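You operate a simulated robot arm through the tools that you are given. There is no shell and no other tool.

You run a simulated robot arm. Do the job below in one go: nothing can be reset, and whatever is moved stays where it is left.

Task
Test the green can in the can tester, then switch it off.
Fine: it tests at a safe 12 V; plus to plus, dial at the can's F, clamp closed before it goes on; it stays clamped; test no other.

Only the result counts: the job must be done as asked and must still hold three seconds after the hand-in. Knocking over, shifting, dropping, spilling or breaking anything else fails it.

Robot
A 7-joint arm with a two-finger parallel gripper, fixed in place. Base frame: the origin is on the floor under the middle of its stand, x ahead of it, y to its left, z up. Units: mm, rad, N and s.
With the tool pointing down near the work surface it reaches from about 180 to 680 mm from the base axis. Its first joint turns from -1.152 to 1.152 rad. Payload 2.4 kg.
The tool frame sits at the grasp point between the pads (the TCP): z along the fingers, y along the line on which they close. The tips reach 30 mm beyond it. The gripper opens to 94 mm. The fingers are 28 mm wide and 10 mm thick; the gripper's body (50 by 96 mm) begins 55 mm behind the TCP.
Orientation is told as [roll, pitch, yaw] about the base's x, y, z axes, in that order, counted from this pose: with the fingers straight down and closing along the base's y, the tool's x points along the base's -x, its y along +y and its z along -z.

Tools
- The arm moves only by the tool send_rows. Its argument "deltas" is a list of rows, each a list of 3 entries, a list of its own where there are three numbers: the shift along the tool's x, y, z in units of 30 mm (1.0 is 30 mm), then the turn, a rotation vector about the tool's x, y, z in units of 4 degrees (1.0 is 4 degrees), then the opening, from 0 (shut) to 1 (fully open). In form: [[[tx, ty, tz], [wx, wy, wz], fingers], ...]. A call has 1 to 20 rows; each row shifts and turns the commanded pose from where the row before left it, along the tool's axes as they then stand. A call with a number of a shift or a turn outside -1 to 1 is refused whole. Rows are played at 5 a second. More than 50 mm and 0.15 rad between two rows, or a gripper value outside its range, and nothing of the call is played. Where a pose cannot be reached the arm comes as near as it can. A force on the tool above 40 N (or 10 N above the force at the start of the call, whichever is more), or a blocked arm, ends the call early, and 0.2 s more pass. The fingers move at their own pace (about 153 mm/s each) and stop on an object; they squeeze with about 33 N. The grip force told is the motor's: it shows also when the fingers shut on nothing. Time passes only in rows, and 0.2 s behind the last, so rows that do not move let the fingers close. It gives the time, the measured TCP pose, the force on the tool (base axes), the opening and the grip force at its end, in the units of the frame above (readings bear some noise), with the torque about the TCP (base axes, N m) and any sound that the robot's microphone picked up.
- Cameras (640 x 400 px; columns grow to the right, rows downward): "scene" is fixed at [47.9, 484.4, 1443.5]; the picture's right is [-0.63, -0.77, 0.00], its down [-0.46, 0.37, -0.81] and it looks along [0.62, -0.51, -0.59] (base axes); focal length 364 px, centre (320, 200). "wrist" rides on the gripper at [76, 14, -102] in the tool frame; the picture's right is [-0.18, 0.98, 0.00], its down [-0.75, -0.14, -0.64] and it looks along [-0.63, -0.12, 0.77] (tool axes); focal length 243 px, centre (320, 200). There is no depth. A picture from a camera that has moved, and an enlarged one, comes with that camera's place and axes in the base frame and with its lens.
- camera(camera): a new picture of that camera. It takes no simulated time.
- enlarge(camera, box): a new picture of the part [left, top, right, bottom] of that camera's present view, enlarged. It takes no simulated time.
- sign_off(): hands the job in; it is judged then, once.

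Places have to be worked out from the pictures, the camera data and where the tool is seen. Open the gripper and draw the arm clear of the work before you hand the job in, unless the task says otherwise.

The tools are called after "Emit:" by a JSON object that holds its "api" and its "payload". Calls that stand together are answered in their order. send_rows: Moves the arm, as the interface text tells. Its arguments: {"type":"object","properties":{"deltas":{"type":"array","items":{"type":"array"}}},"required":["deltas"]} The other tools are called the same way: camera (camera) takes a picture; enlarge (camera, box) takes an enlarged picture of a part of a camera's view; sign_off () hands the job in.

At the start:

```text
time_s: 0.0
eef_pos: [322.2, 6.5, 1150.4]
tcp_rot: [0.0, 0.001, 0.0]
force: [0.3, -0.3, 0.3]
wrist_torque: [-0.01, 0.03, -0.01]
finger_gap: 94.3
gripper_force: 0.0
```

scene: 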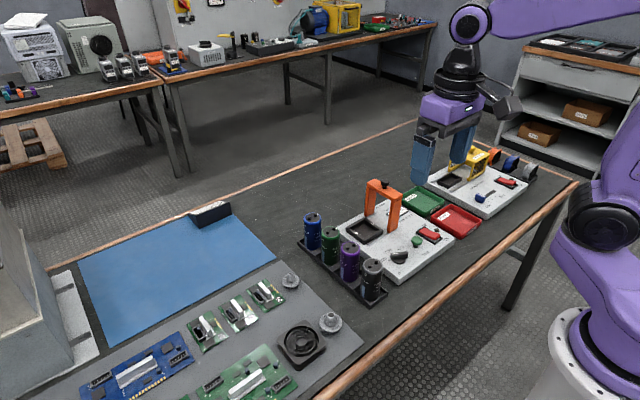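
wrist: 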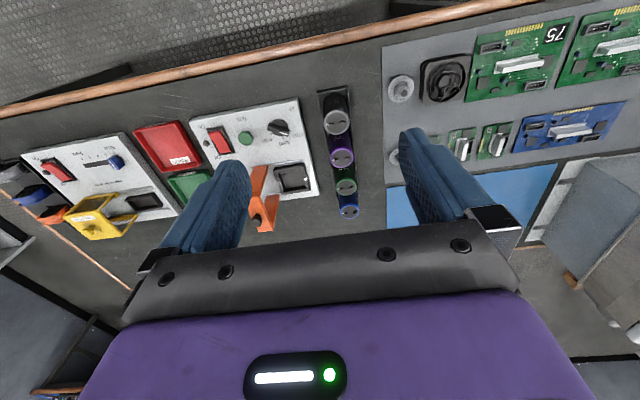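

I start by looking closer at the testers, the cans and their labels.

Emit:
{"api": "enlarge", "payload": {"camera": "scene", "box": [290, 170, 470, 310]}}

Emit:
{"api": "enlarge", "payload": {"camera": "scene", "box": [400, 130, 560, 250]}}

Emit:
{"api": "enlarge", "payload": {"camera": "wrist", "box": [180, 80, 380, 240]}}

Emit:
{"api": "enlarge", "payload": {"camera": "wrist", "box": [0, 110, 220, 260]}}

```text
2.86 times, centred on (380, 240) of scene
camera zoom: at [47.9, 484.4, 1443.5], right [-0.63, -0.77, 0.0], down [-0.46, 0.37, -0.81], along [0.62, -0.51, -0.59], focal length 1039 px, centre (149, 86)
```

zoom: 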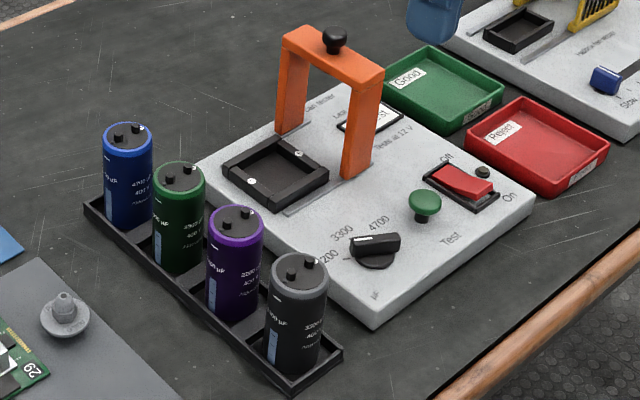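

```text
3.33 times, centred on (480, 190) of scene
camera zoom: at [47.9, 484.4, 1443.5], right [-0.63, -0.77, 0.0], down [-0.46, 0.37, -0.81], along [0.62, -0.51, -0.59], focal length 1212 px, centre (-213, 233)
```

zoom: 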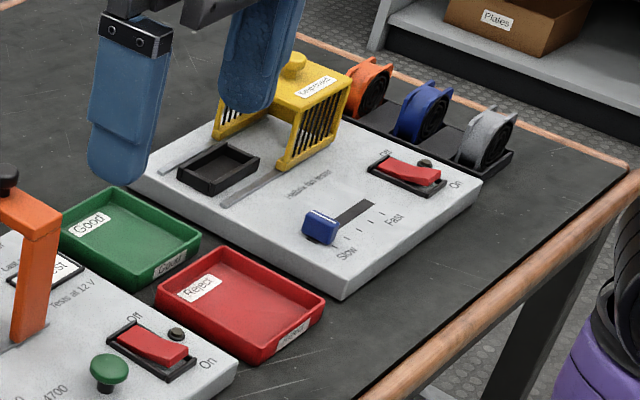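

```text
2.50 times, centred on (280, 160) of wrist
camera zoom: at [246.3, 20.7, 1253.0], right [0.18, 0.98, 0.0], down [0.75, -0.14, 0.64], along [0.63, -0.12, -0.77], focal length 606 px, centre (420, 300)
```

zoom: 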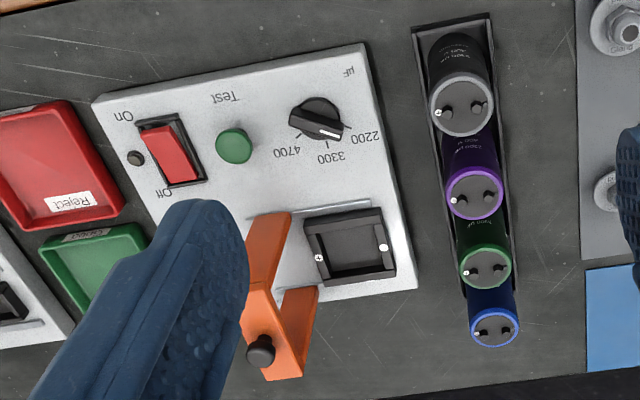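

```text
2.67 times, centred on (110, 185) of wrist
camera zoom: at [246.3, 20.7, 1253.0], right [0.18, 0.98, 0.0], down [0.75, -0.14, 0.64], along [0.63, -0.12, -0.77], focal length 647 px, centre (880, 240)
```

zoom: 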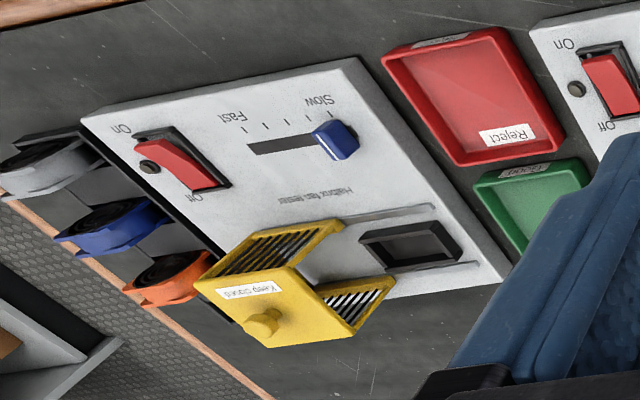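

I zoom in further on the can labels and on the tester's dial and marks.

Emit:
{"api": "enlarge", "payload": {"camera": "scene", "box": [310, 205, 390, 305]}}

Emit:
{"api": "enlarge", "payload": {"camera": "scene", "box": [330, 215, 360, 250]}}

Emit:
{"api": "enlarge", "payload": {"camera": "scene", "box": [340, 195, 420, 245]}}

Emit:
{"api": "enlarge", "payload": {"camera": "scene", "box": [375, 210, 455, 270]}}

Emit:
{"api": "enlarge", "payload": {"camera": "wrist", "box": [310, 80, 370, 225]}}

```text
4.00 times, centred on (350, 255) of scene
camera zoom: at [47.9, 484.4, 1443.5], right [-0.63, -0.77, 0.0], down [-0.46, 0.37, -0.81], along [0.62, -0.51, -0.59], focal length 1454 px, centre (200, -20)
```

zoom: 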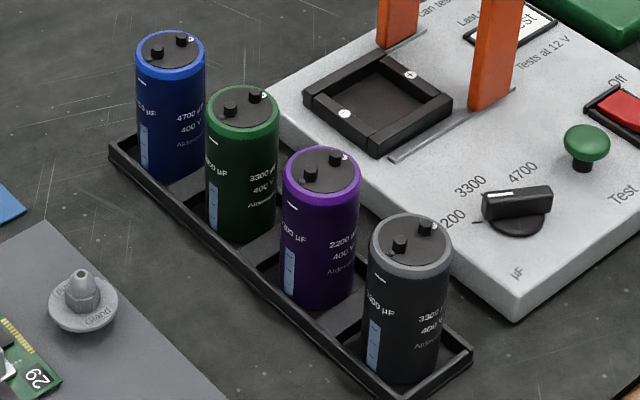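

```text
11.43 times, centred on (345, 232) of scene
camera zoom: at [47.9, 484.4, 1443.5], right [-0.63, -0.77, 0.0], down [-0.46, 0.37, -0.81], along [0.62, -0.51, -0.59], focal length 4156 px, centre (34, -171)
```

zoom: 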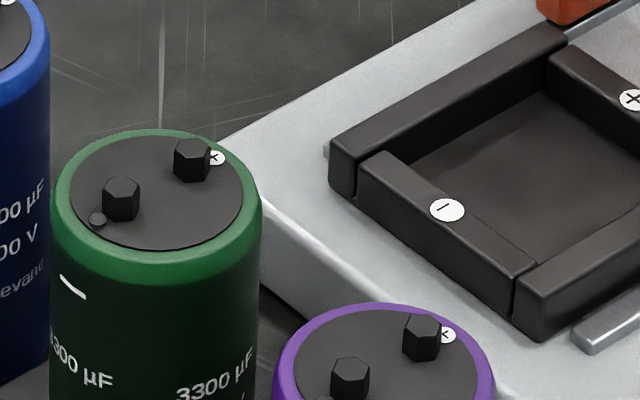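

```text
8.00 times, centred on (380, 220) of scene
camera zoom: at [47.9, 484.4, 1443.5], right [-0.63, -0.77, 0.0], down [-0.46, 0.37, -0.81], along [0.62, -0.51, -0.59], focal length 2909 px, centre (-160, 40)
```

zoom: 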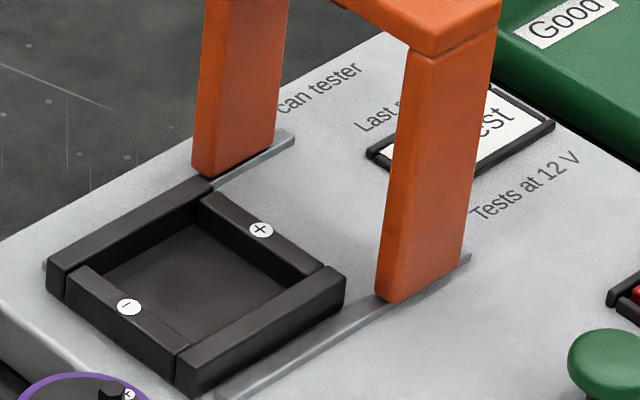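

```text
6.67 times, centred on (415, 240) of scene
camera zoom: at [47.9, 484.4, 1443.5], right [-0.63, -0.77, 0.0], down [-0.46, 0.37, -0.81], along [0.62, -0.51, -0.59], focal length 2424 px, centre (-313, -67)
```

zoom: 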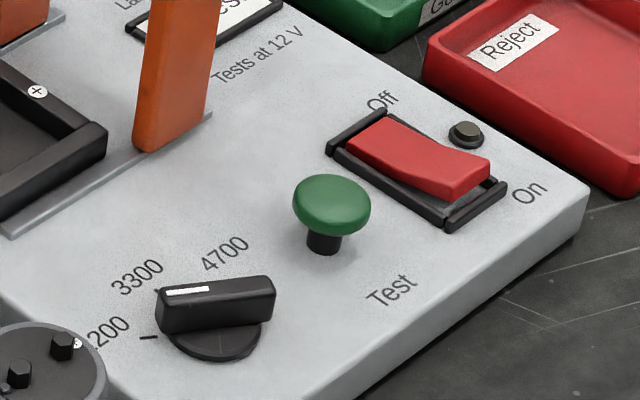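

```text
2.76 times, centred on (340, 152) of wrist
camera zoom: at [246.3, 20.7, 1253.0], right [0.18, 0.98, 0.0], down [0.75, -0.14, 0.64], along [0.63, -0.12, -0.77], focal length 669 px, centre (265, 331)
```

zoom: 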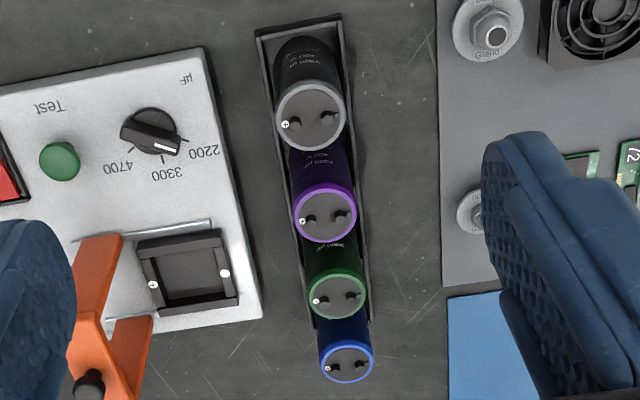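

The green can reads 3300 µF, with its plus toward the tester; the socket's plus is on the clamp side, and the rocker is off with its lamp dark. By two-view triangulation the can's top is near (572, 17, 820), so I move closer for a better look.

Emit:
{"api": "send_rows", "payload": {"deltas": [[[-0.5, -0.2, 0.8], [0, 0, 0], 1], [[-0.5, -0.2, 0.8], [0, 0, 0], 1], [[-0.5, -0.2, 0.8], [0, 0, 0], 1], [[-0.5, -0.2, 0.8], [0, 0, 0], 1], [[-0.5, -0.2, 0.8], [0, 0, 0], 1], [[-0.5, -0.2, 0.8], [0, 0, 0], 1]]}}

```text
time_s: 1.4
eef_pos: [412.2, -30.2, 1005.3]
tcp_rot: [0.001, -0.001, -0.001]
force: [-0.1, -0.1, 0.4]
wrist_torque: [-0.02, 0.01, 0.01]
finger_gap: 93.9
gripper_force: 0.2
```

The arm is now at (412, -30, 1005); I take a wrist picture and close-ups.

Emit:
{"api": "camera", "payload": {"camera": "wrist"}}

Emit:
{"api": "enlarge", "payload": {"camera": "wrist", "box": [160, 0, 420, 200]}}

Emit:
{"api": "camera", "payload": {"camera": "scene"}}

```text
taken
camera wrist: at [336.2, -15.6, 1108.0], right [0.18, 0.98, 0.0], down [0.75, -0.14, 0.64], along [0.63, -0.12, -0.77], focal length 243 px, centre (320, 200)
```

wrist: 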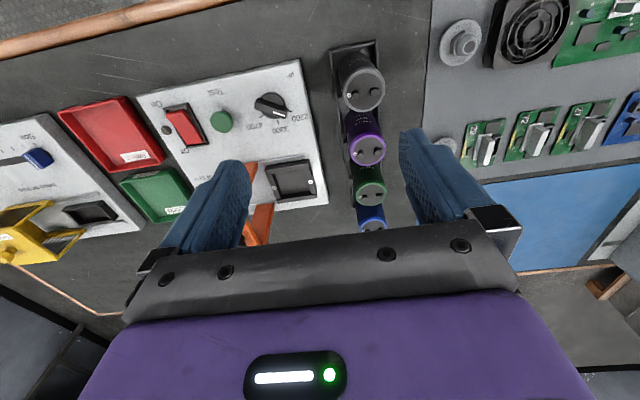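

```text
2.00 times, centred on (290, 100) of wrist
camera zoom: at [336.2, -15.6, 1108.0], right [0.18, 0.98, 0.0], down [0.75, -0.14, 0.64], along [0.63, -0.12, -0.77], focal length 485 px, centre (380, 400)
```

zoom: 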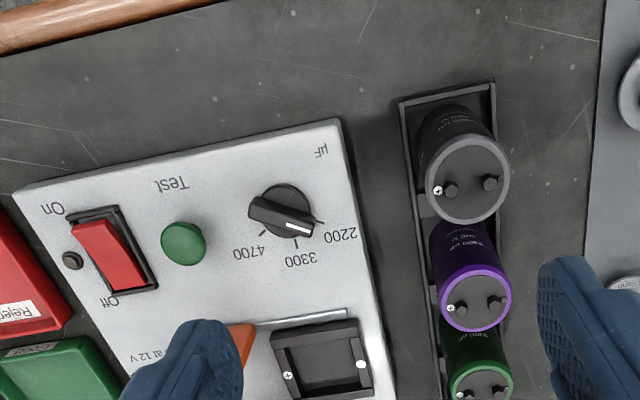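

```text
taken
```

scene: 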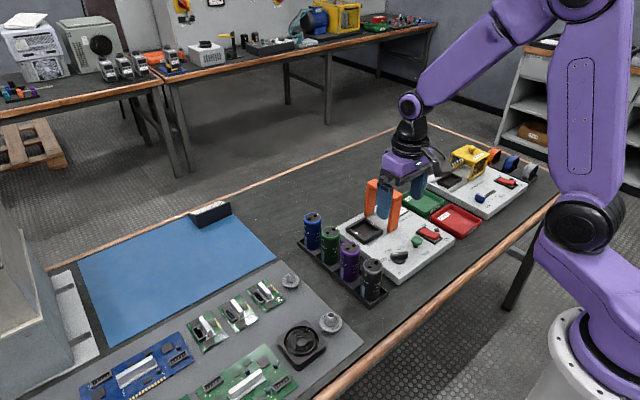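

I see the dial's pointer somewhere between 2200 and 3300; triangulation puts the dial near (442, -106, 748) and the socket's centre near (576, -109). I go above the dial for a closer look.

Emit:
{"api": "send_rows", "payload": {"deltas": [[[-0.2, -0.505, 0.968], [0, 0, 0], 1], [[-0.2, -0.505, 0.968], [0, 0, 0], 1], [[-0.2, -0.505, 0.968], [0, 0, 0], 1], [[-0.2, -0.505, 0.968], [0, 0, 0], 1], [[-0.2, -0.505, 0.968], [0, 0, 0], 1]]}}

Emit:
{"api": "camera", "payload": {"camera": "wrist"}}

Emit:
{"api": "enlarge", "payload": {"camera": "wrist", "box": [240, 60, 400, 160]}}

Emit:
{"api": "enlarge", "payload": {"camera": "scene", "box": [330, 160, 490, 270]}}

```text
time_s: 2.6
eef_pos: [442.7, -105.8, 860.2]
tcp_rot: [-0.001, 0.0, 0.001]
force: [-0.7, -0.4, -0.1]
wrist_torque: [0.0, -0.03, 0.03]
finger_gap: 93.8
gripper_force: 0.0
```

```text
taken
camera wrist: at [366.6, -91.5, 963.4], right [0.18, 0.98, 0.0], down [0.75, -0.14, 0.64], along [0.63, -0.12, -0.77], focal length 243 px, centre (320, 200)
```

wrist: 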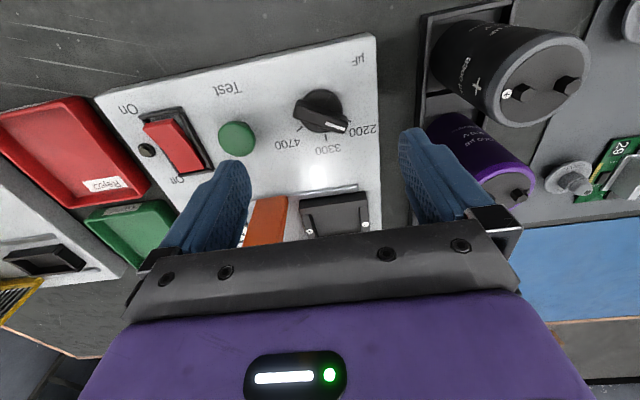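

```text
4.00 times, centred on (320, 110) of wrist
camera zoom: at [366.6, -91.5, 963.4], right [0.18, 0.98, 0.0], down [0.75, -0.14, 0.64], along [0.63, -0.12, -0.77], focal length 970 px, centre (320, 560)
```

zoom: 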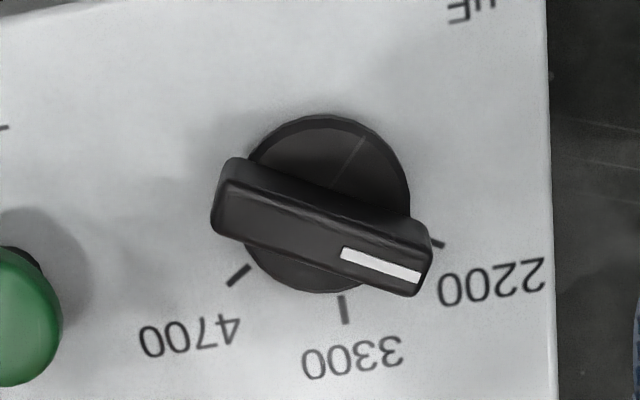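

```text
3.64 times, centred on (410, 215) of scene
camera zoom: at [47.9, 484.4, 1443.5], right [-0.63, -0.77, 0.0], down [-0.46, 0.37, -0.81], along [0.62, -0.51, -0.59], focal length 1322 px, centre (-7, 146)
```

zoom: 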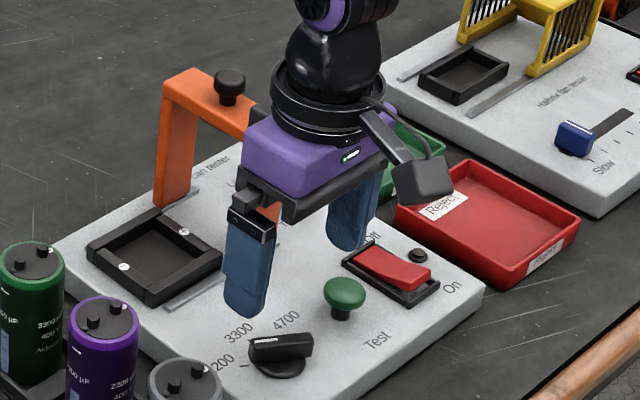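

The panel is aligned with the base axes; the pointer is at the 2200 tick (bar at +60° from +x), the dial axis is at (442.5, -104.4), and the bar's top is at about z 768. I turn the gripper by 60° to match the bar and half close it.

Emit:
{"api": "send_rows", "payload": {"deltas": [[[0, 0, 0], [0, 0, -1], 0.45], [[0, 0, 0], [0, 0, -1], 0.45], [[0, 0, 0], [0, 0, -1], 0.45], [[0, 0, 0], [0, 0, -1], 0.45], [[0, 0, 0], [0, 0, -1], 0.45], [[0, 0, 0], [0, 0, -1], 0.45], [[0, 0, 0], [0, 0, -1], 0.45], [[0, 0, 0], [0, 0, -1], 0.45], [[0, 0, 0], [0, 0, -1], 0.45], [[0, 0, 0], [0, 0, -1], 0.45], [[0, 0, 0], [0, 0, -1], 0.45], [[0, 0, 0], [0, 0, -1], 0.45], [[0, 0, 0], [0, 0, -1], 0.45], [[0, 0, 0], [0, 0, -1], 0.45], [[0, 0, 0], [0, 0, -1], 0.45]]}}

Emit:
{"api": "camera", "payload": {"camera": "wrist"}}

```text
time_s: 5.8
eef_pos: [442.1, -104.7, 861.6]
tcp_rot: [0.0, -0.002, 1.05]
force: [0.3, 0.9, -0.3]
wrist_torque: [0.02, 0.0, 0.05]
finger_gap: 42.4
gripper_force: 0.0
```

```text
taken
camera wrist: at [391.9, -164.6, 964.2], right [-0.76, 0.65, 0.0], down [0.5, 0.58, 0.64], along [0.42, 0.49, -0.77], focal length 243 px, centre (320, 200)
```

wrist: 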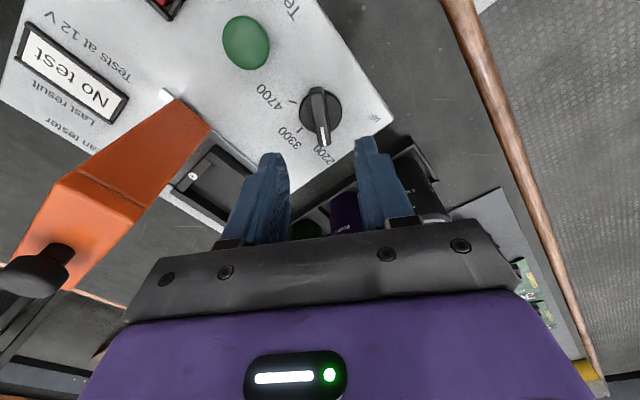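

The fingers straddle the bar in line with it, and the result display reads "No test". I descend in steps toward z 788.

Emit:
{"api": "send_rows", "payload": {"deltas": [[[0, 0, 0.6], [0, 0, 0], 0.45], [[0, 0, 0.6], [0, 0, 0], 0.45], [[0, 0, 0.6], [0, 0, 0], 0.45], [[0, 0, 0.4], [0, 0, 0], 0.45]]}}

Emit:
{"api": "enlarge", "payload": {"camera": "wrist", "box": [220, 60, 420, 220]}}

Emit:
{"api": "enlarge", "payload": {"camera": "scene", "box": [340, 190, 460, 280]}}

```text
time_s: 6.8
eef_pos: [441.2, -104.4, 794.9]
tcp_rot: [-0.001, 0.0, 1.047]
force: [0.2, 0.2, 1.0]
wrist_torque: [-0.01, 0.0, 0.01]
finger_gap: 42.3
gripper_force: 0.0
```

```text
2.50 times, centred on (320, 140) of wrist
camera zoom: at [391.3, -164.3, 897.9], right [-0.76, 0.65, 0.0], down [0.5, 0.58, 0.64], along [0.42, 0.49, -0.77], focal length 606 px, centre (320, 350)
```

zoom: 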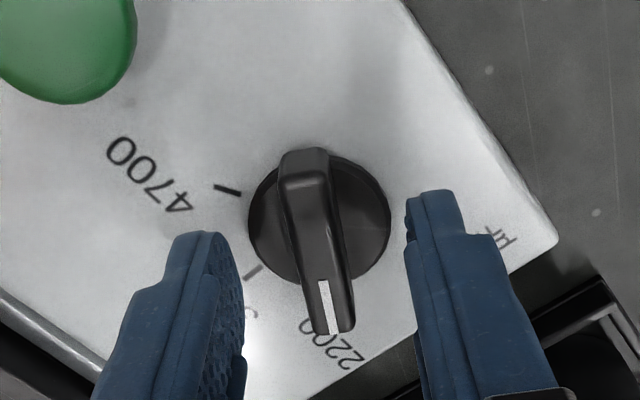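

```text
4.44 times, centred on (400, 235) of scene
camera zoom: at [47.9, 484.4, 1443.5], right [-0.63, -0.77, 0.0], down [-0.46, 0.37, -0.81], along [0.62, -0.51, -0.59], focal length 1616 px, centre (-36, 44)
```

zoom: 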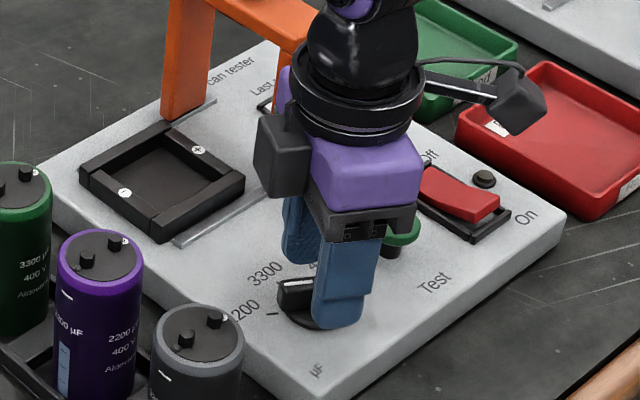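

The bar is centred between the fingers. I lower about 8 mm more and close on the bar.

Emit:
{"api": "send_rows", "payload": {"deltas": [[[0, 0, 0.28], [0, 0, 0], 0.45], [[0, 0, 0], [0, 0, 0], 0.3], [[0, 0, 0], [0, 0, 0], 0.0], [[0, 0, 0], [0, 0, 0], 0.0], [[0, 0, 0], [0, 0, 0], 0.0]]}}

Emit:
{"api": "enlarge", "payload": {"camera": "wrist", "box": [220, 60, 420, 220]}}

```text
time_s: 8.0
eef_pos: [441.2, -105.3, 787.8]
tcp_rot: [0.0, -0.001, 1.046]
force: [-0.9, 2.0, -2.9]
wrist_torque: [0.17, -0.1, -0.02]
finger_gap: 11.8
gripper_force: 44.9
```

```text
2.50 times, centred on (320, 140) of wrist
camera zoom: at [391.8, -164.0, 889.7], right [-0.76, 0.65, 0.0], down [0.5, 0.58, 0.64], along [0.42, 0.49, -0.77], focal length 606 px, centre (320, 350)
```

zoom: 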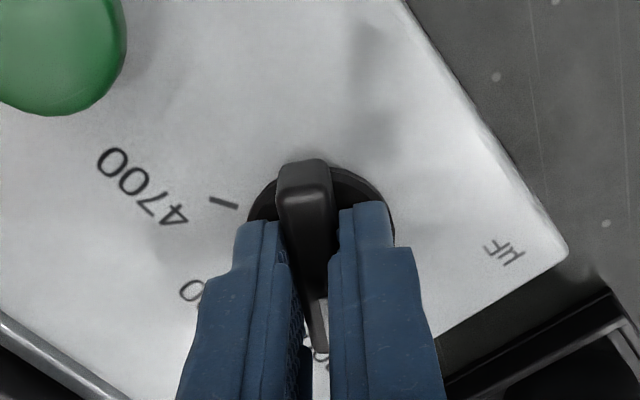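

The fingers hold the bar (11.8 mm). I turn it 60° toward 3300.

Emit:
{"api": "send_rows", "payload": {"deltas": [[[0, 0, 0], [0, 0, 1], 0], [[0, 0, 0], [0, 0, 1], 0], [[0, 0, 0], [0, 0, 1], 0], [[0, 0, 0], [0, 0, 1], 0], [[0, 0, 0], [0, 0, 1], 0], [[0, 0, 0], [0, 0, 1], 0], [[0, 0, 0], [0, 0, 1], 0], [[0, 0, 0], [0, 0, 1], 0], [[0, 0, 0], [0, 0, 1], 0], [[0, 0, 0], [0, 0, 1], 0], [[0, 0, 0], [0, 0, 1], 0], [[0, 0, 0], [0, 0, 1], 0], [[0, 0, 0], [0, 0, 1], 0], [[0, 0, 0], [0, 0, 1], 0], [[0, 0, 0], [0, 0, 1], 0]]}}

Emit:
{"api": "enlarge", "payload": {"camera": "wrist", "box": [220, 60, 420, 220]}}

```text
time_s: 11.2
eef_pos: [442.4, -106.3, 787.3]
tcp_rot: [0.0, 0.001, -0.003]
force: [-3.4, 17.3, -9.9]
wrist_torque: [0.37, -1.26, 0.01]
finger_gap: 11.9
gripper_force: 45.1
```

```text
2.50 times, centred on (320, 140) of wrist
camera zoom: at [366.1, -90.7, 889.8], right [0.19, 0.98, 0.0], down [0.75, -0.14, 0.64], along [0.63, -0.12, -0.77], focal length 606 px, centre (320, 350)
```

zoom: 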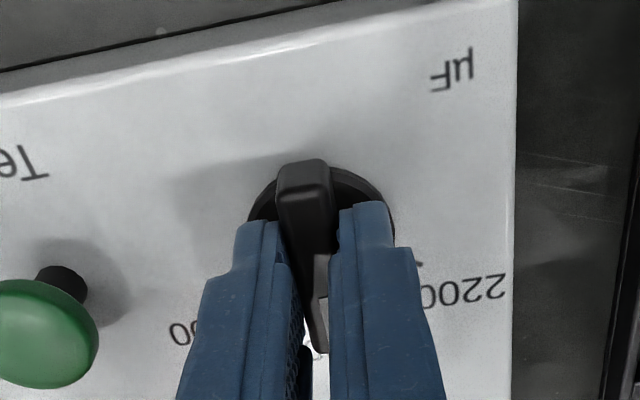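

The knob is turned; there is a 17 N side load, so I ease the tool slightly along +y and then open the fingers.

Emit:
{"api": "send_rows", "payload": {"deltas": [[[0, 0.05, 0], [0, 0, 0], 0], [[0, 0, 0], [0, 0, 0], 0]]}}

```text
time_s: 11.8
eef_pos: [441.6, -104.3, 786.8]
tcp_rot: [0.0, -0.001, -0.003]
force: [1.8, 4.3, -4.0]
wrist_torque: [0.11, 1.48, 0.0]
finger_gap: 12.1
gripper_force: 45.0
```

The load has fallen to 4 N; I open the fingers and rise to see the dial.

Emit:
{"api": "send_rows", "payload": {"deltas": [[[0, 0, 0], [0, 0, 0], 0.45], [[0, 0, 0], [0, 0, 0], 0.45], [[0, 0, -0.4], [0, 0, 0], 0.45], [[0, 0, -0.8], [0, 0, 0], 0.6], [[0, 0, -0.9], [0, 0, 0], 1], [[0, 0, -0.9], [0, 0, 0], 1]]}}

Emit:
{"api": "enlarge", "payload": {"camera": "wrist", "box": [240, 60, 400, 160]}}

Emit:
{"api": "camera", "payload": {"camera": "wrist"}}

Emit:
{"api": "enlarge", "payload": {"camera": "scene", "box": [340, 190, 460, 280]}}

```text
time_s: 13.2
eef_pos: [441.1, -104.0, 877.2]
tcp_rot: [-0.002, -0.001, 0.001]
force: [0.0, 0.8, -0.2]
wrist_torque: [0.03, -0.01, -0.01]
finger_gap: 93.9
gripper_force: 0.1
```

```text
4.00 times, centred on (320, 110) of wrist
camera zoom: at [366.0, -89.8, 979.8], right [0.18, 0.98, 0.0], down [0.75, -0.14, 0.64], along [0.63, -0.12, -0.77], focal length 970 px, centre (320, 560)
```

zoom: 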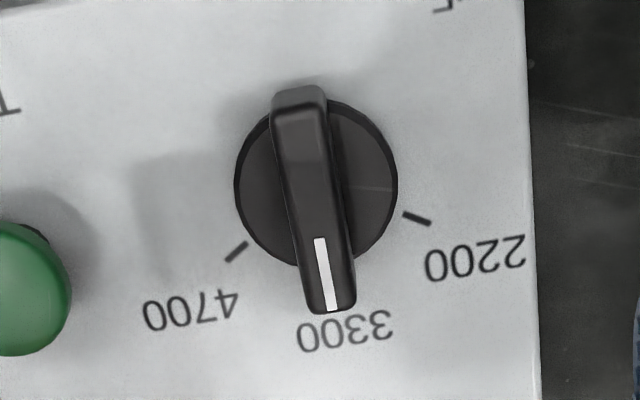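

```text
taken
camera wrist: at [366.0, -89.8, 979.8], right [0.18, 0.98, 0.0], down [0.75, -0.14, 0.64], along [0.63, -0.12, -0.77], focal length 243 px, centre (320, 200)
```

wrist: 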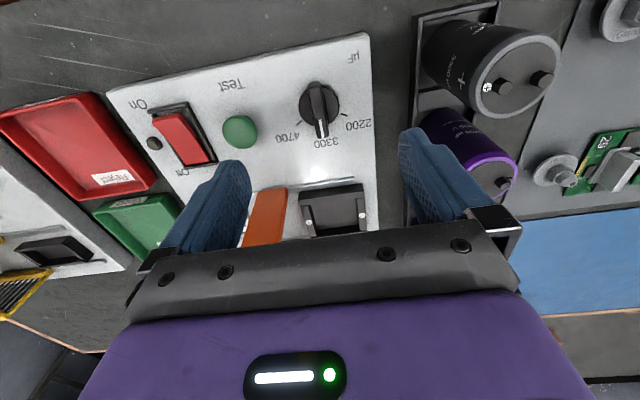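

```text
4.44 times, centred on (400, 235) of scene
camera zoom: at [47.9, 484.4, 1443.5], right [-0.63, -0.77, 0.0], down [-0.46, 0.37, -0.81], along [0.62, -0.51, -0.59], focal length 1616 px, centre (-36, 44)
```

zoom: 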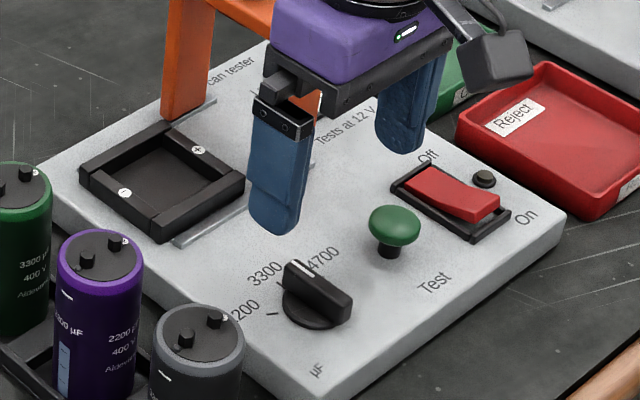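

The pointer now lines up with 3300. Next I go above the green can, near (573, 18.5), to check its place and plus direction closely.

Emit:
{"api": "send_rows", "payload": {"deltas": [[[0, 0, -0.8], [0, 0, 0], 1], [[-0.88, 0.817, -0.1], [0, 0, 0], 1], [[-0.88, 0.817, 0], [0, 0, 0], 1], [[-0.88, 0.817, 0], [0, 0, 0], 1], [[-0.88, 0.817, 0], [0, 0, 0], 1], [[-0.88, 0.817, 0], [0, 0, 0], 1]]}}

Emit:
{"api": "camera", "payload": {"camera": "wrist"}}

Emit:
{"api": "enlarge", "payload": {"camera": "wrist", "box": [240, 60, 400, 220]}}

Emit:
{"api": "enlarge", "payload": {"camera": "scene", "box": [290, 190, 410, 310]}}

```text
time_s: 14.6
eef_pos: [573.8, 19.0, 904.4]
tcp_rot: [0.0, 0.001, -0.001]
force: [0.2, 0.4, 0.4]
wrist_torque: [0.0, 0.01, -0.02]
finger_gap: 93.8
gripper_force: 0.0
```

```text
taken
camera wrist: at [497.7, 33.1, 1006.8], right [0.18, 0.98, 0.0], down [0.75, -0.14, 0.64], along [0.63, -0.12, -0.77], focal length 243 px, centre (320, 200)
```

wrist: 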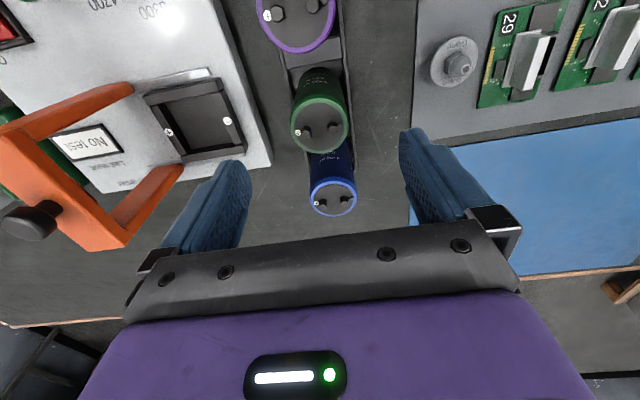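

```text
2.50 times, centred on (320, 140) of wrist
camera zoom: at [497.7, 33.1, 1006.8], right [0.18, 0.98, 0.0], down [0.75, -0.14, 0.64], along [0.63, -0.12, -0.77], focal length 606 px, centre (320, 350)
```

zoom: 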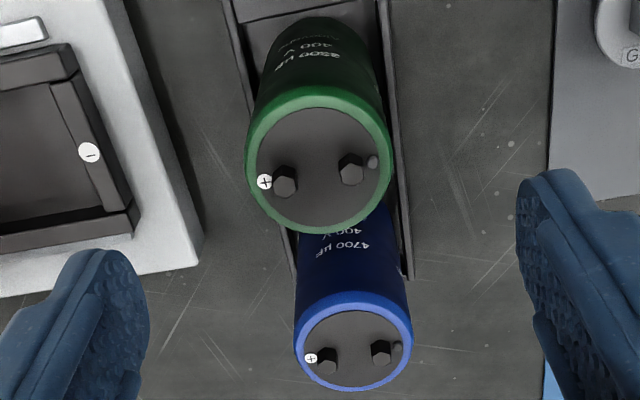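

```text
3.33 times, centred on (350, 250) of scene
camera zoom: at [47.9, 484.4, 1443.5], right [-0.63, -0.77, 0.0], down [-0.46, 0.37, -0.81], along [0.62, -0.51, -0.59], focal length 1212 px, centre (220, 33)
```

zoom: 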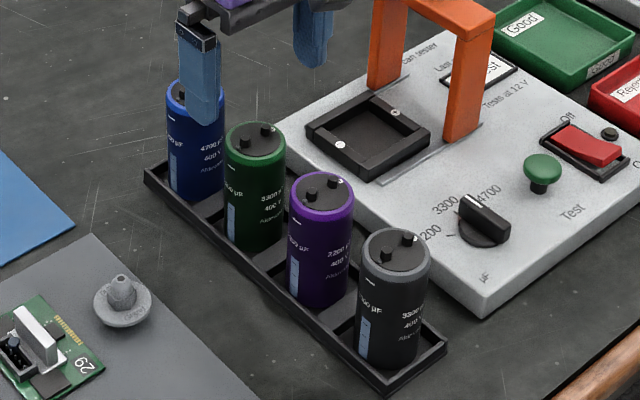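

The can sits at about (575, 18.7) with its plus pointing along -y, which matches the socket's plus side. I look at the socket and clamp in more detail from this pose before I grip.

Emit:
{"api": "enlarge", "payload": {"camera": "wrist", "box": [130, 60, 270, 180]}}

Emit:
{"api": "enlarge", "payload": {"camera": "wrist", "box": [0, 70, 200, 270]}}

Emit:
{"api": "enlarge", "payload": {"camera": "scene", "box": [340, 170, 430, 250]}}

```text
3.33 times, centred on (200, 120) of wrist
camera zoom: at [497.7, 33.1, 1006.8], right [0.18, 0.98, 0.0], down [0.75, -0.14, 0.64], along [0.63, -0.12, -0.77], focal length 809 px, centre (720, 467)
```

zoom: 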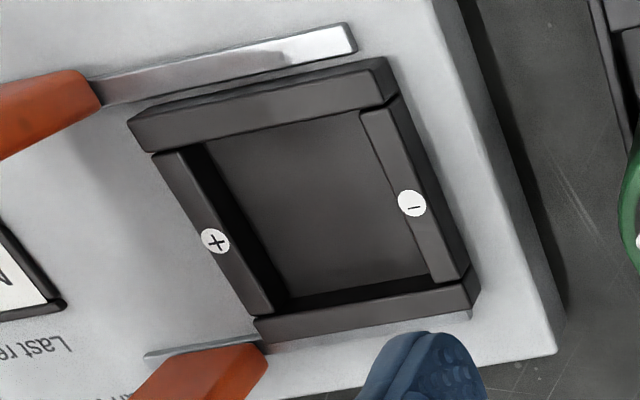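

```text
2.00 times, centred on (100, 170) of wrist
camera zoom: at [497.7, 33.1, 1006.8], right [0.18, 0.98, 0.0], down [0.75, -0.14, 0.64], along [0.63, -0.12, -0.77], focal length 485 px, centre (760, 260)
```

zoom: 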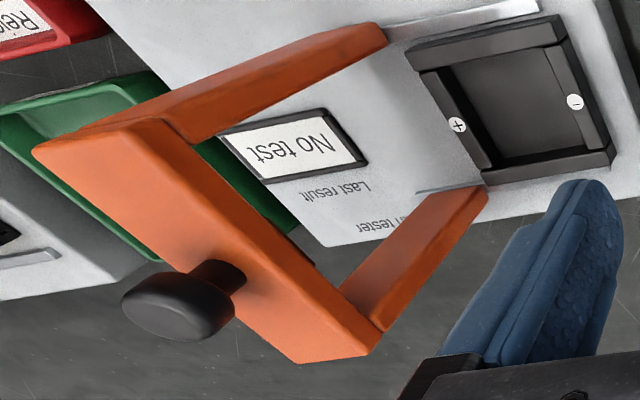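

```text
5.00 times, centred on (385, 210) of scene
camera zoom: at [47.9, 484.4, 1443.5], right [-0.63, -0.77, 0.0], down [-0.46, 0.37, -0.81], along [0.62, -0.51, -0.59], focal length 1818 px, centre (-5, 150)
```

zoom: 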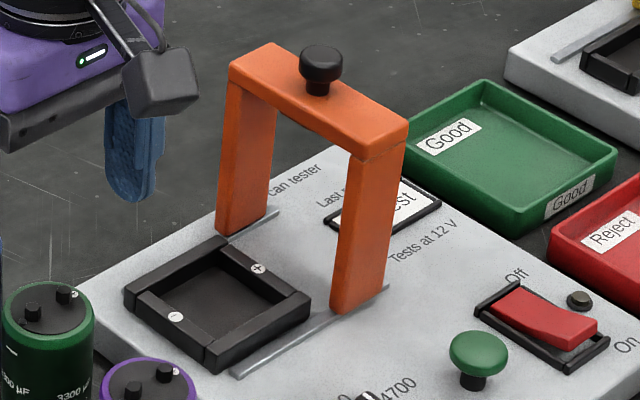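

The socket opening is about 56 mm wide and centred near (575.3, -109.3). The clamp beam spans y -190 to -150 at z 876, with the knob at (574, -173), so a yaw-0 hand would come very close to it. I turn the gripper to yaw -90° instead, so the fingers close along x in the 29 mm gaps between the cans.

Emit:
{"api": "send_rows", "payload": {"deltas": [[[0, 0, 0], [0, 0, 1], 0.8], [[0, 0, 0], [0, 0, 1], 0.69], [[0, 0, 0], [0, 0, 1], 0.69], [[0, 0, 0], [0, 0, 1], 0.69], [[0, 0, 0], [0, 0, 1], 0.69], [[0, 0, 0], [0, 0, 1], 0.69], [[0, 0, 0], [0, 0, 1], 0.69], [[0, 0, 0], [0, 0, 1], 0.69], [[0, 0, 0], [0, 0, 1], 0.69], [[0, 0, 0], [0, 0, 1], 0.69], [[0, 0, 0], [0, 0, 1], 0.69], [[0, 0, 0], [0, 0, 1], 0.69], [[0, 0, 0], [0, 0, 1], 0.69], [[0, 0, 0], [0, 0, 1], 0.69], [[0, 0, 0], [0, 0, 1], 0.69], [[0, 0, 0], [0, 0, 1], 0.69], [[0, 0, 0], [0, 0, 1], 0.69], [[0, 0, 0], [0, 0, 1], 0.69], [[0, 0, 0], [0, 0, 1], 0.69], [[0, 0, 0], [0, 0, 1], 0.69]]}}

Emit:
{"api": "send_rows", "payload": {"deltas": [[[0, 0, 0], [0, 0, 1], 0.69], [[0, 0, 0], [0, 0, 1], 0.69], [[0, 0, 0], [0, 0, 0.5], 0.69], [[0, 0, 0], [0, 0, 0], 0.69]]}}

Emit:
{"api": "camera", "payload": {"camera": "wrist"}}

Emit:
{"api": "enlarge", "payload": {"camera": "wrist", "box": [220, 60, 420, 220]}}

```text
time_s: 18.8
eef_pos: [573.7, 18.0, 904.7]
tcp_rot: [0.001, 0.0, -1.4]
force: [-0.1, 0.0, 0.0]
wrist_torque: [-0.01, 0.01, -0.01]
finger_gap: 64.9
gripper_force: 0.2
```

```text
time_s: 19.8
eef_pos: [574.1, 19.2, 904.3]
tcp_rot: [0.0, 0.0, -1.573]
force: [0.2, -0.8, -0.1]
wrist_torque: [0.0, 0.02, 0.02]
finger_gap: 65.0
gripper_force: 0.1
```

```text
taken
camera wrist: at [588.8, 94.3, 1006.8], right [0.98, -0.19, 0.0], down [-0.14, -0.75, 0.64], along [-0.12, -0.63, -0.77], focal length 243 px, centre (320, 200)
```

wrist: 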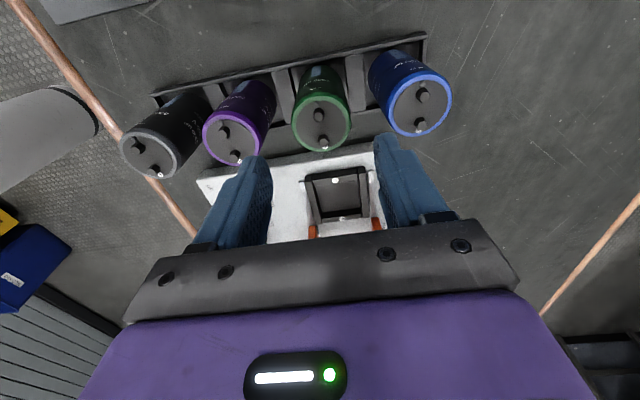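

```text
2.50 times, centred on (320, 140) of wrist
camera zoom: at [588.8, 94.3, 1006.8], right [0.98, -0.19, 0.0], down [-0.14, -0.75, 0.64], along [-0.12, -0.63, -0.77], focal length 606 px, centre (320, 350)
```

zoom: 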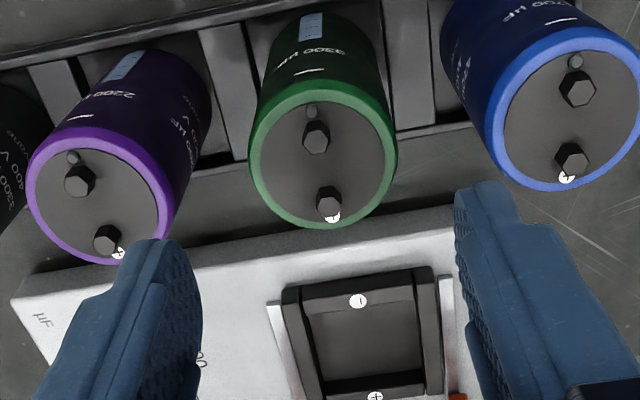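

From this view the can's top is at about (575.6, 18.6), with plus still toward -y. I shift about 1.3 mm in x and lower to just at the can tops, then check the finger gaps.

Emit:
{"api": "send_rows", "payload": {"deltas": [[[0, 0.043, 0.5], [0, 0, 0], 0.69], [[0, 0, 0.6], [0, 0, 0], 0.69], [[0, 0, 0.4], [0, 0, 0], 0.69]]}}

Emit:
{"api": "camera", "payload": {"camera": "wrist"}}

Emit:
{"api": "enlarge", "payload": {"camera": "scene", "box": [290, 170, 410, 310]}}

```text
time_s: 20.6
eef_pos: [575.5, 17.5, 858.7]
tcp_rot: [0.002, 0.001, -1.57]
force: [1.0, 0.4, -0.1]
wrist_torque: [0.01, 0.0, -0.01]
finger_gap: 64.8
gripper_force: 0.0
```

```text
taken
camera wrist: at [590.0, 94.7, 960.9], right [0.98, -0.18, 0.0], down [-0.14, -0.75, 0.64], along [-0.12, -0.63, -0.77], focal length 243 px, centre (320, 200)
```

wrist: 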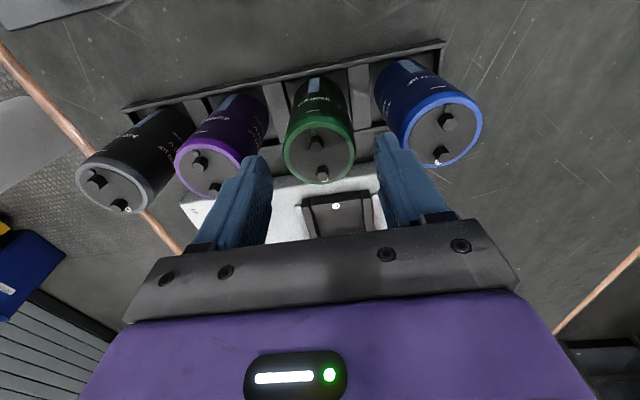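

```text
2.86 times, centred on (350, 240) of scene
camera zoom: at [47.9, 484.4, 1443.5], right [-0.63, -0.77, 0.0], down [-0.46, 0.37, -0.81], along [0.62, -0.51, -0.59], focal length 1039 px, centre (234, 86)
```

zoom: 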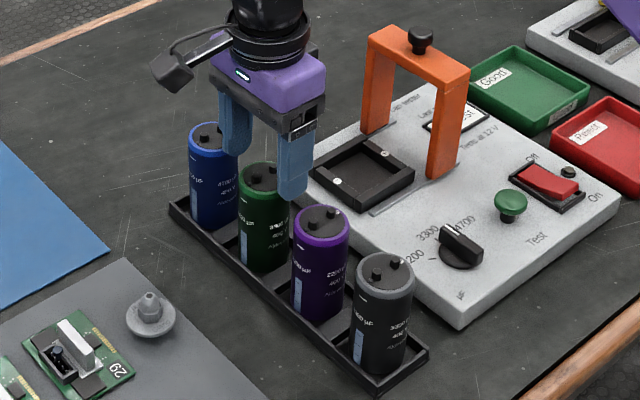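

The fingers line up with the gaps on both sides of the green can. I lower to TCP z 795 and watch the force.

Emit:
{"api": "send_rows", "payload": {"deltas": [[[0, 0, 0.5], [0, 0, 0], 0.69], [[0, 0, 0.5], [0, 0, 0], 0.69], [[0, 0, 0.5], [0, 0, 0], 0.69], [[0, 0, 0.6], [0, 0, 0], 0.69]]}}

Emit:
{"api": "camera", "payload": {"camera": "wrist"}}

Emit:
{"api": "enlarge", "payload": {"camera": "scene", "box": [300, 190, 400, 310]}}

```text
time_s: 21.6
eef_pos: [575.0, 18.3, 796.2]
tcp_rot: [-0.001, 0.002, -1.571]
force: [1.2, 0.5, -0.5]
wrist_torque: [-0.03, 0.0, 0.01]
finger_gap: 64.9
gripper_force: 0.1
```

```text
taken
camera wrist: at [589.7, 94.5, 899.1], right [0.98, -0.18, 0.0], down [-0.14, -0.75, 0.64], along [-0.12, -0.63, -0.77], focal length 243 px, centre (320, 200)
```

wrist: 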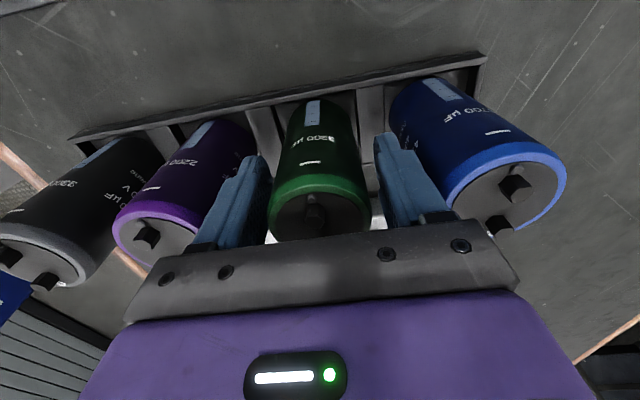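

```text
3.33 times, centred on (350, 250) of scene
camera zoom: at [47.9, 484.4, 1443.5], right [-0.63, -0.77, 0.0], down [-0.46, 0.37, -0.81], along [0.62, -0.51, -0.59], focal length 1212 px, centre (220, 33)
```

zoom: 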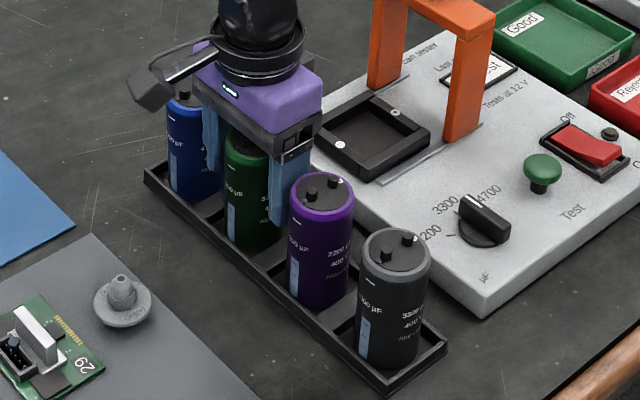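

The can sits between the fingers with even gaps and no contact. I close on it gently.

Emit:
{"api": "send_rows", "payload": {"deltas": [[[0, 0, 0], [0, 0, 0], 0.56], [[0, 0, 0], [0, 0, 0], 0.51], [[0, 0, 0], [0, 0, 0], 0.45], [[0, 0, 0], [0, 0, 0], 0.3], [[0, 0, 0], [0, 0, 0], 0.2]]}}

Emit:
{"api": "camera", "payload": {"camera": "wrist"}}

```text
time_s: 22.8
eef_pos: [573.7, 16.9, 796.8]
tcp_rot: [0.002, 0.002, -1.571]
force: [-0.1, -0.6, 0.0]
wrist_torque: [0.01, 0.0, 0.01]
finger_gap: 47.1
gripper_force: 33.0
```

```text
taken
camera wrist: at [589.5, 94.4, 899.0], right [0.98, -0.18, 0.0], down [-0.14, -0.75, 0.64], along [-0.12, -0.63, -0.77], focal length 243 px, centre (320, 200)
```

wrist: 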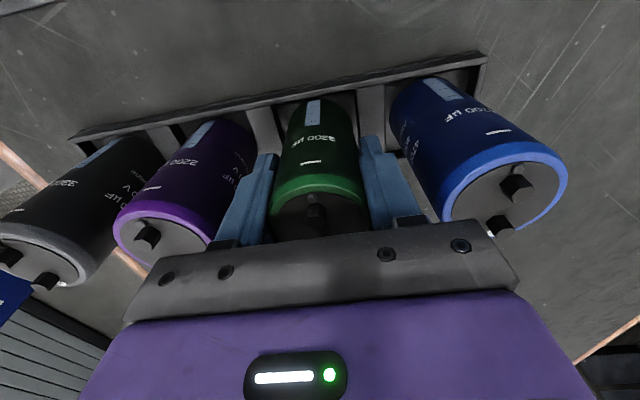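

The can is held at 47.1 mm. I lift it straight up by about 70 mm.

Emit:
{"api": "send_rows", "payload": {"deltas": [[[0, 0, -0.3], [0, 0, 0], 0.2], [[0, 0, -0.5], [0, 0, 0], 0.2], [[0, 0, -0.6], [0, 0, 0], 0.2], [[0, 0, -0.6], [0, 0, 0], 0.2], [[0, 0, -0.4], [0, 0, 0], 0.2]]}}

Emit:
{"api": "enlarge", "payload": {"camera": "scene", "box": [290, 150, 410, 310]}}

Emit:
{"api": "camera", "payload": {"camera": "wrist"}}

```text
time_s: 24.0
eef_pos: [576.5, 17.8, 868.4]
tcp_rot: [-0.002, 0.001, -1.57]
force: [-0.4, -0.3, -2.1]
wrist_torque: [0.03, -0.03, -0.01]
finger_gap: 47.0
gripper_force: 32.9
```

```text
2.50 times, centred on (350, 230) of scene
camera zoom: at [48.0, 484.4, 1443.5], right [-0.63, -0.77, 0.0], down [-0.46, 0.37, -0.81], along [0.62, -0.51, -0.59], focal length 909 px, centre (245, 125)
```

zoom: 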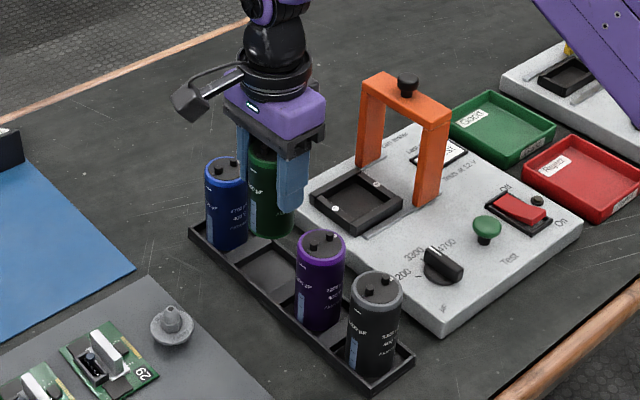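

```text
taken
camera wrist: at [590.3, 94.4, 970.8], right [0.98, -0.18, 0.0], down [-0.14, -0.75, 0.64], along [-0.12, -0.63, -0.77], focal length 243 px, centre (320, 200)
```

wrist: 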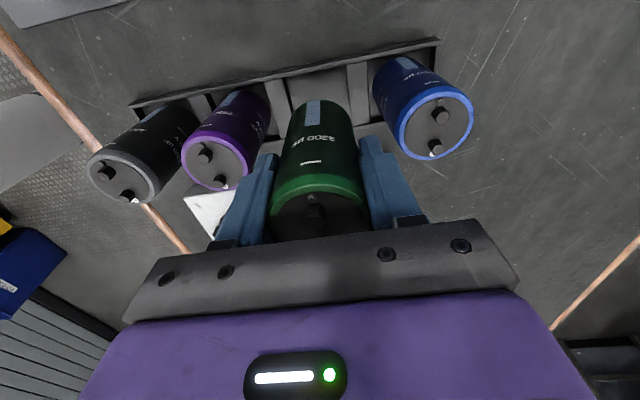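

The can is clear of the tray. I carry it 128 mm along -y to above the socket.

Emit:
{"api": "send_rows", "payload": {"deltas": [[[-0.8533, 0, 0], [0, 0, 0], 0.2], [[-0.8533, 0, 0], [0, 0, 0], 0.2], [[-0.8533, 0, 0], [0, 0, 0], 0.2], [[-0.8533, 0, 0], [0, 0, 0], 0.2], [[-0.8533, 0, 0], [0, 0, 0], 0.2], [[0, 0, 0], [0, 0, 0], 0.2]]}}

Emit:
{"api": "enlarge", "payload": {"camera": "scene", "box": [330, 150, 430, 260]}}

Emit:
{"api": "camera", "payload": {"camera": "wrist"}}

```text
time_s: 25.4
eef_pos: [576.2, -110.6, 867.8]
tcp_rot: [-0.001, 0.0, -1.572]
force: [0.0, 0.3, -3.3]
wrist_torque: [0.02, 0.0, 0.0]
finger_gap: 47.1
gripper_force: 32.8
```

```text
3.64 times, centred on (380, 205) of scene
camera zoom: at [48.0, 484.4, 1443.5], right [-0.63, -0.77, 0.0], down [-0.46, 0.37, -0.81], along [0.62, -0.51, -0.59], focal length 1322 px, centre (102, 182)
```

zoom: 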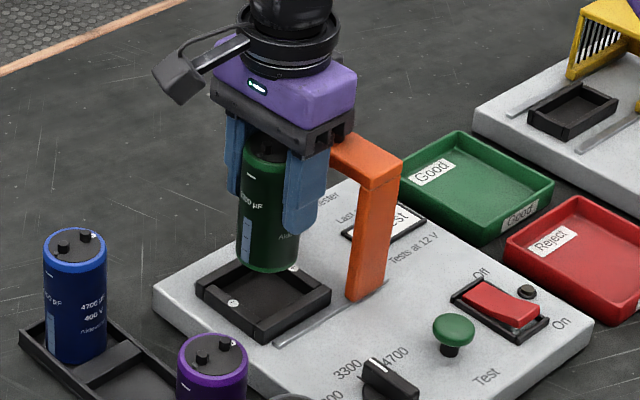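

```text
taken
camera wrist: at [590.3, -34.3, 971.2], right [0.98, -0.18, 0.0], down [-0.14, -0.75, 0.64], along [-0.12, -0.63, -0.77], focal length 243 px, centre (320, 200)
```

wrist: 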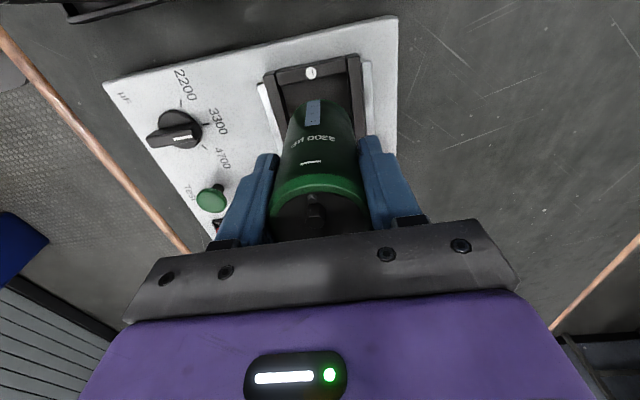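

The can hangs over the socket, and the minus mark gives (575.5, -76.2), which confirms the centre at about (575.5, -109.3). I lower slowly, in small steps.

Emit:
{"api": "send_rows", "payload": {"deltas": [[[0, 0, 0.4], [0, 0, 0], 0.2], [[0, 0, 0.4], [0, 0, 0], 0.2], [[0, 0, 0.2], [0, 0, 0], 0.2]]}}

Emit:
{"api": "enlarge", "payload": {"camera": "scene", "box": [330, 170, 420, 260]}}

Emit:
{"api": "camera", "payload": {"camera": "wrist"}}

```text
time_s: 26.2
eef_pos: [575.3, -110.1, 838.1]
tcp_rot: [0.0, 0.0, -1.57]
force: [0.0, 0.8, -2.8]
wrist_torque: [0.03, 0.0, -0.01]
finger_gap: 47.1
gripper_force: 33.8
```

```text
4.44 times, centred on (375, 215) of scene
camera zoom: at [48.0, 484.4, 1443.5], right [-0.63, -0.77, 0.0], down [-0.46, 0.37, -0.81], along [0.62, -0.51, -0.59], focal length 1616 px, centre (76, 133)
```

zoom: 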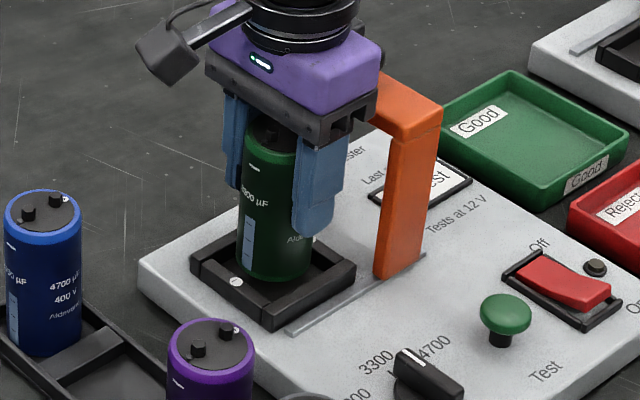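

```text
taken
camera wrist: at [590.0, -33.5, 941.1], right [0.98, -0.18, 0.0], down [-0.14, -0.75, 0.64], along [-0.12, -0.63, -0.77], focal length 243 px, centre (320, 200)
```

wrist: 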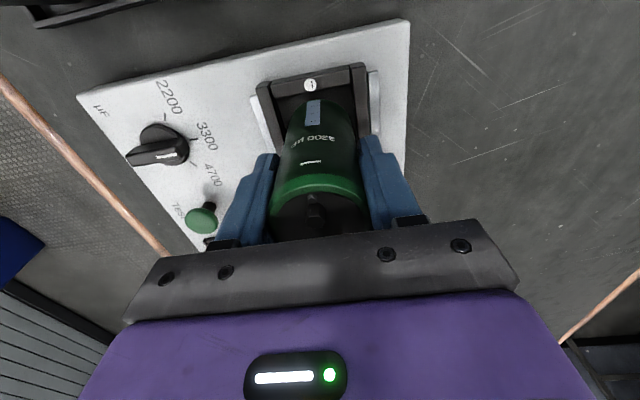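

The can is entering the socket well centred. I go on down in 2 mm steps until I feel contact.

Emit:
{"api": "send_rows", "payload": {"deltas": [[[0, 0, 0.08], [0, 0, 0], 0.2], [[0, 0, 0.08], [0, 0, 0], 0.2], [[0, 0, 0.07], [0, 0, 0], 0.2]]}}

```text
time_s: 27.0
eef_pos: [575.3, -109.2, 830.1]
tcp_rot: [-0.001, 0.001, -1.571]
force: [0.1, -0.4, -2.2]
wrist_torque: [-0.01, 0.02, -0.01]
finger_gap: 46.9
gripper_force: 32.4
```

No contact yet at z 830; I continue.

Emit:
{"api": "send_rows", "payload": {"deltas": [[[0, 0, 0.07], [0, 0, 0], 0.2], [[0, 0, 0.07], [0, 0, 0], 0.2]]}}

```text
time_s: 27.6
eef_pos: [576.2, -110.5, 826.6]
tcp_rot: [-0.001, -0.001, -1.571]
force: [0.6, -1.4, -3.0]
wrist_torque: [0.02, 0.02, 0.03]
finger_gap: 47.0
gripper_force: 32.6
```

Still free at z 826.6; two more small steps.

Emit:
{"api": "send_rows", "payload": {"deltas": [[[0, 0, 0.06], [0, 0, 0], 0.2], [[0, 0, 0.06], [0, 0, 0], 0.2]]}}

Emit:
{"api": "enlarge", "payload": {"camera": "scene", "box": [350, 200, 420, 250]}}

```text
time_s: 28.2
eef_pos: [575.2, -109.5, 825.7]
tcp_rot: [-0.001, 0.001, -1.569]
force: [-8.6, 1.2, 27.1]
wrist_torque: [0.11, 0.68, 0.0]
finger_gap: 46.6
gripper_force: 32.4
```

```text
8.00 times, centred on (385, 225) of scene
camera zoom: at [47.2, 484.5, 1443.5], right [-0.63, -0.77, 0.0], down [-0.46, 0.37, -0.81], along [0.62, -0.51, -0.59], focal length 2909 px, centre (-200, 0)
```

zoom: 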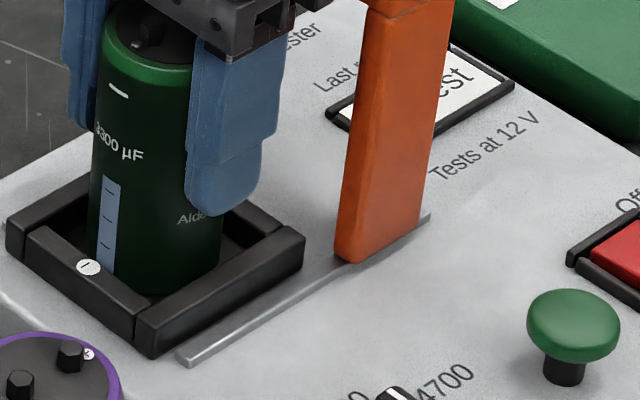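

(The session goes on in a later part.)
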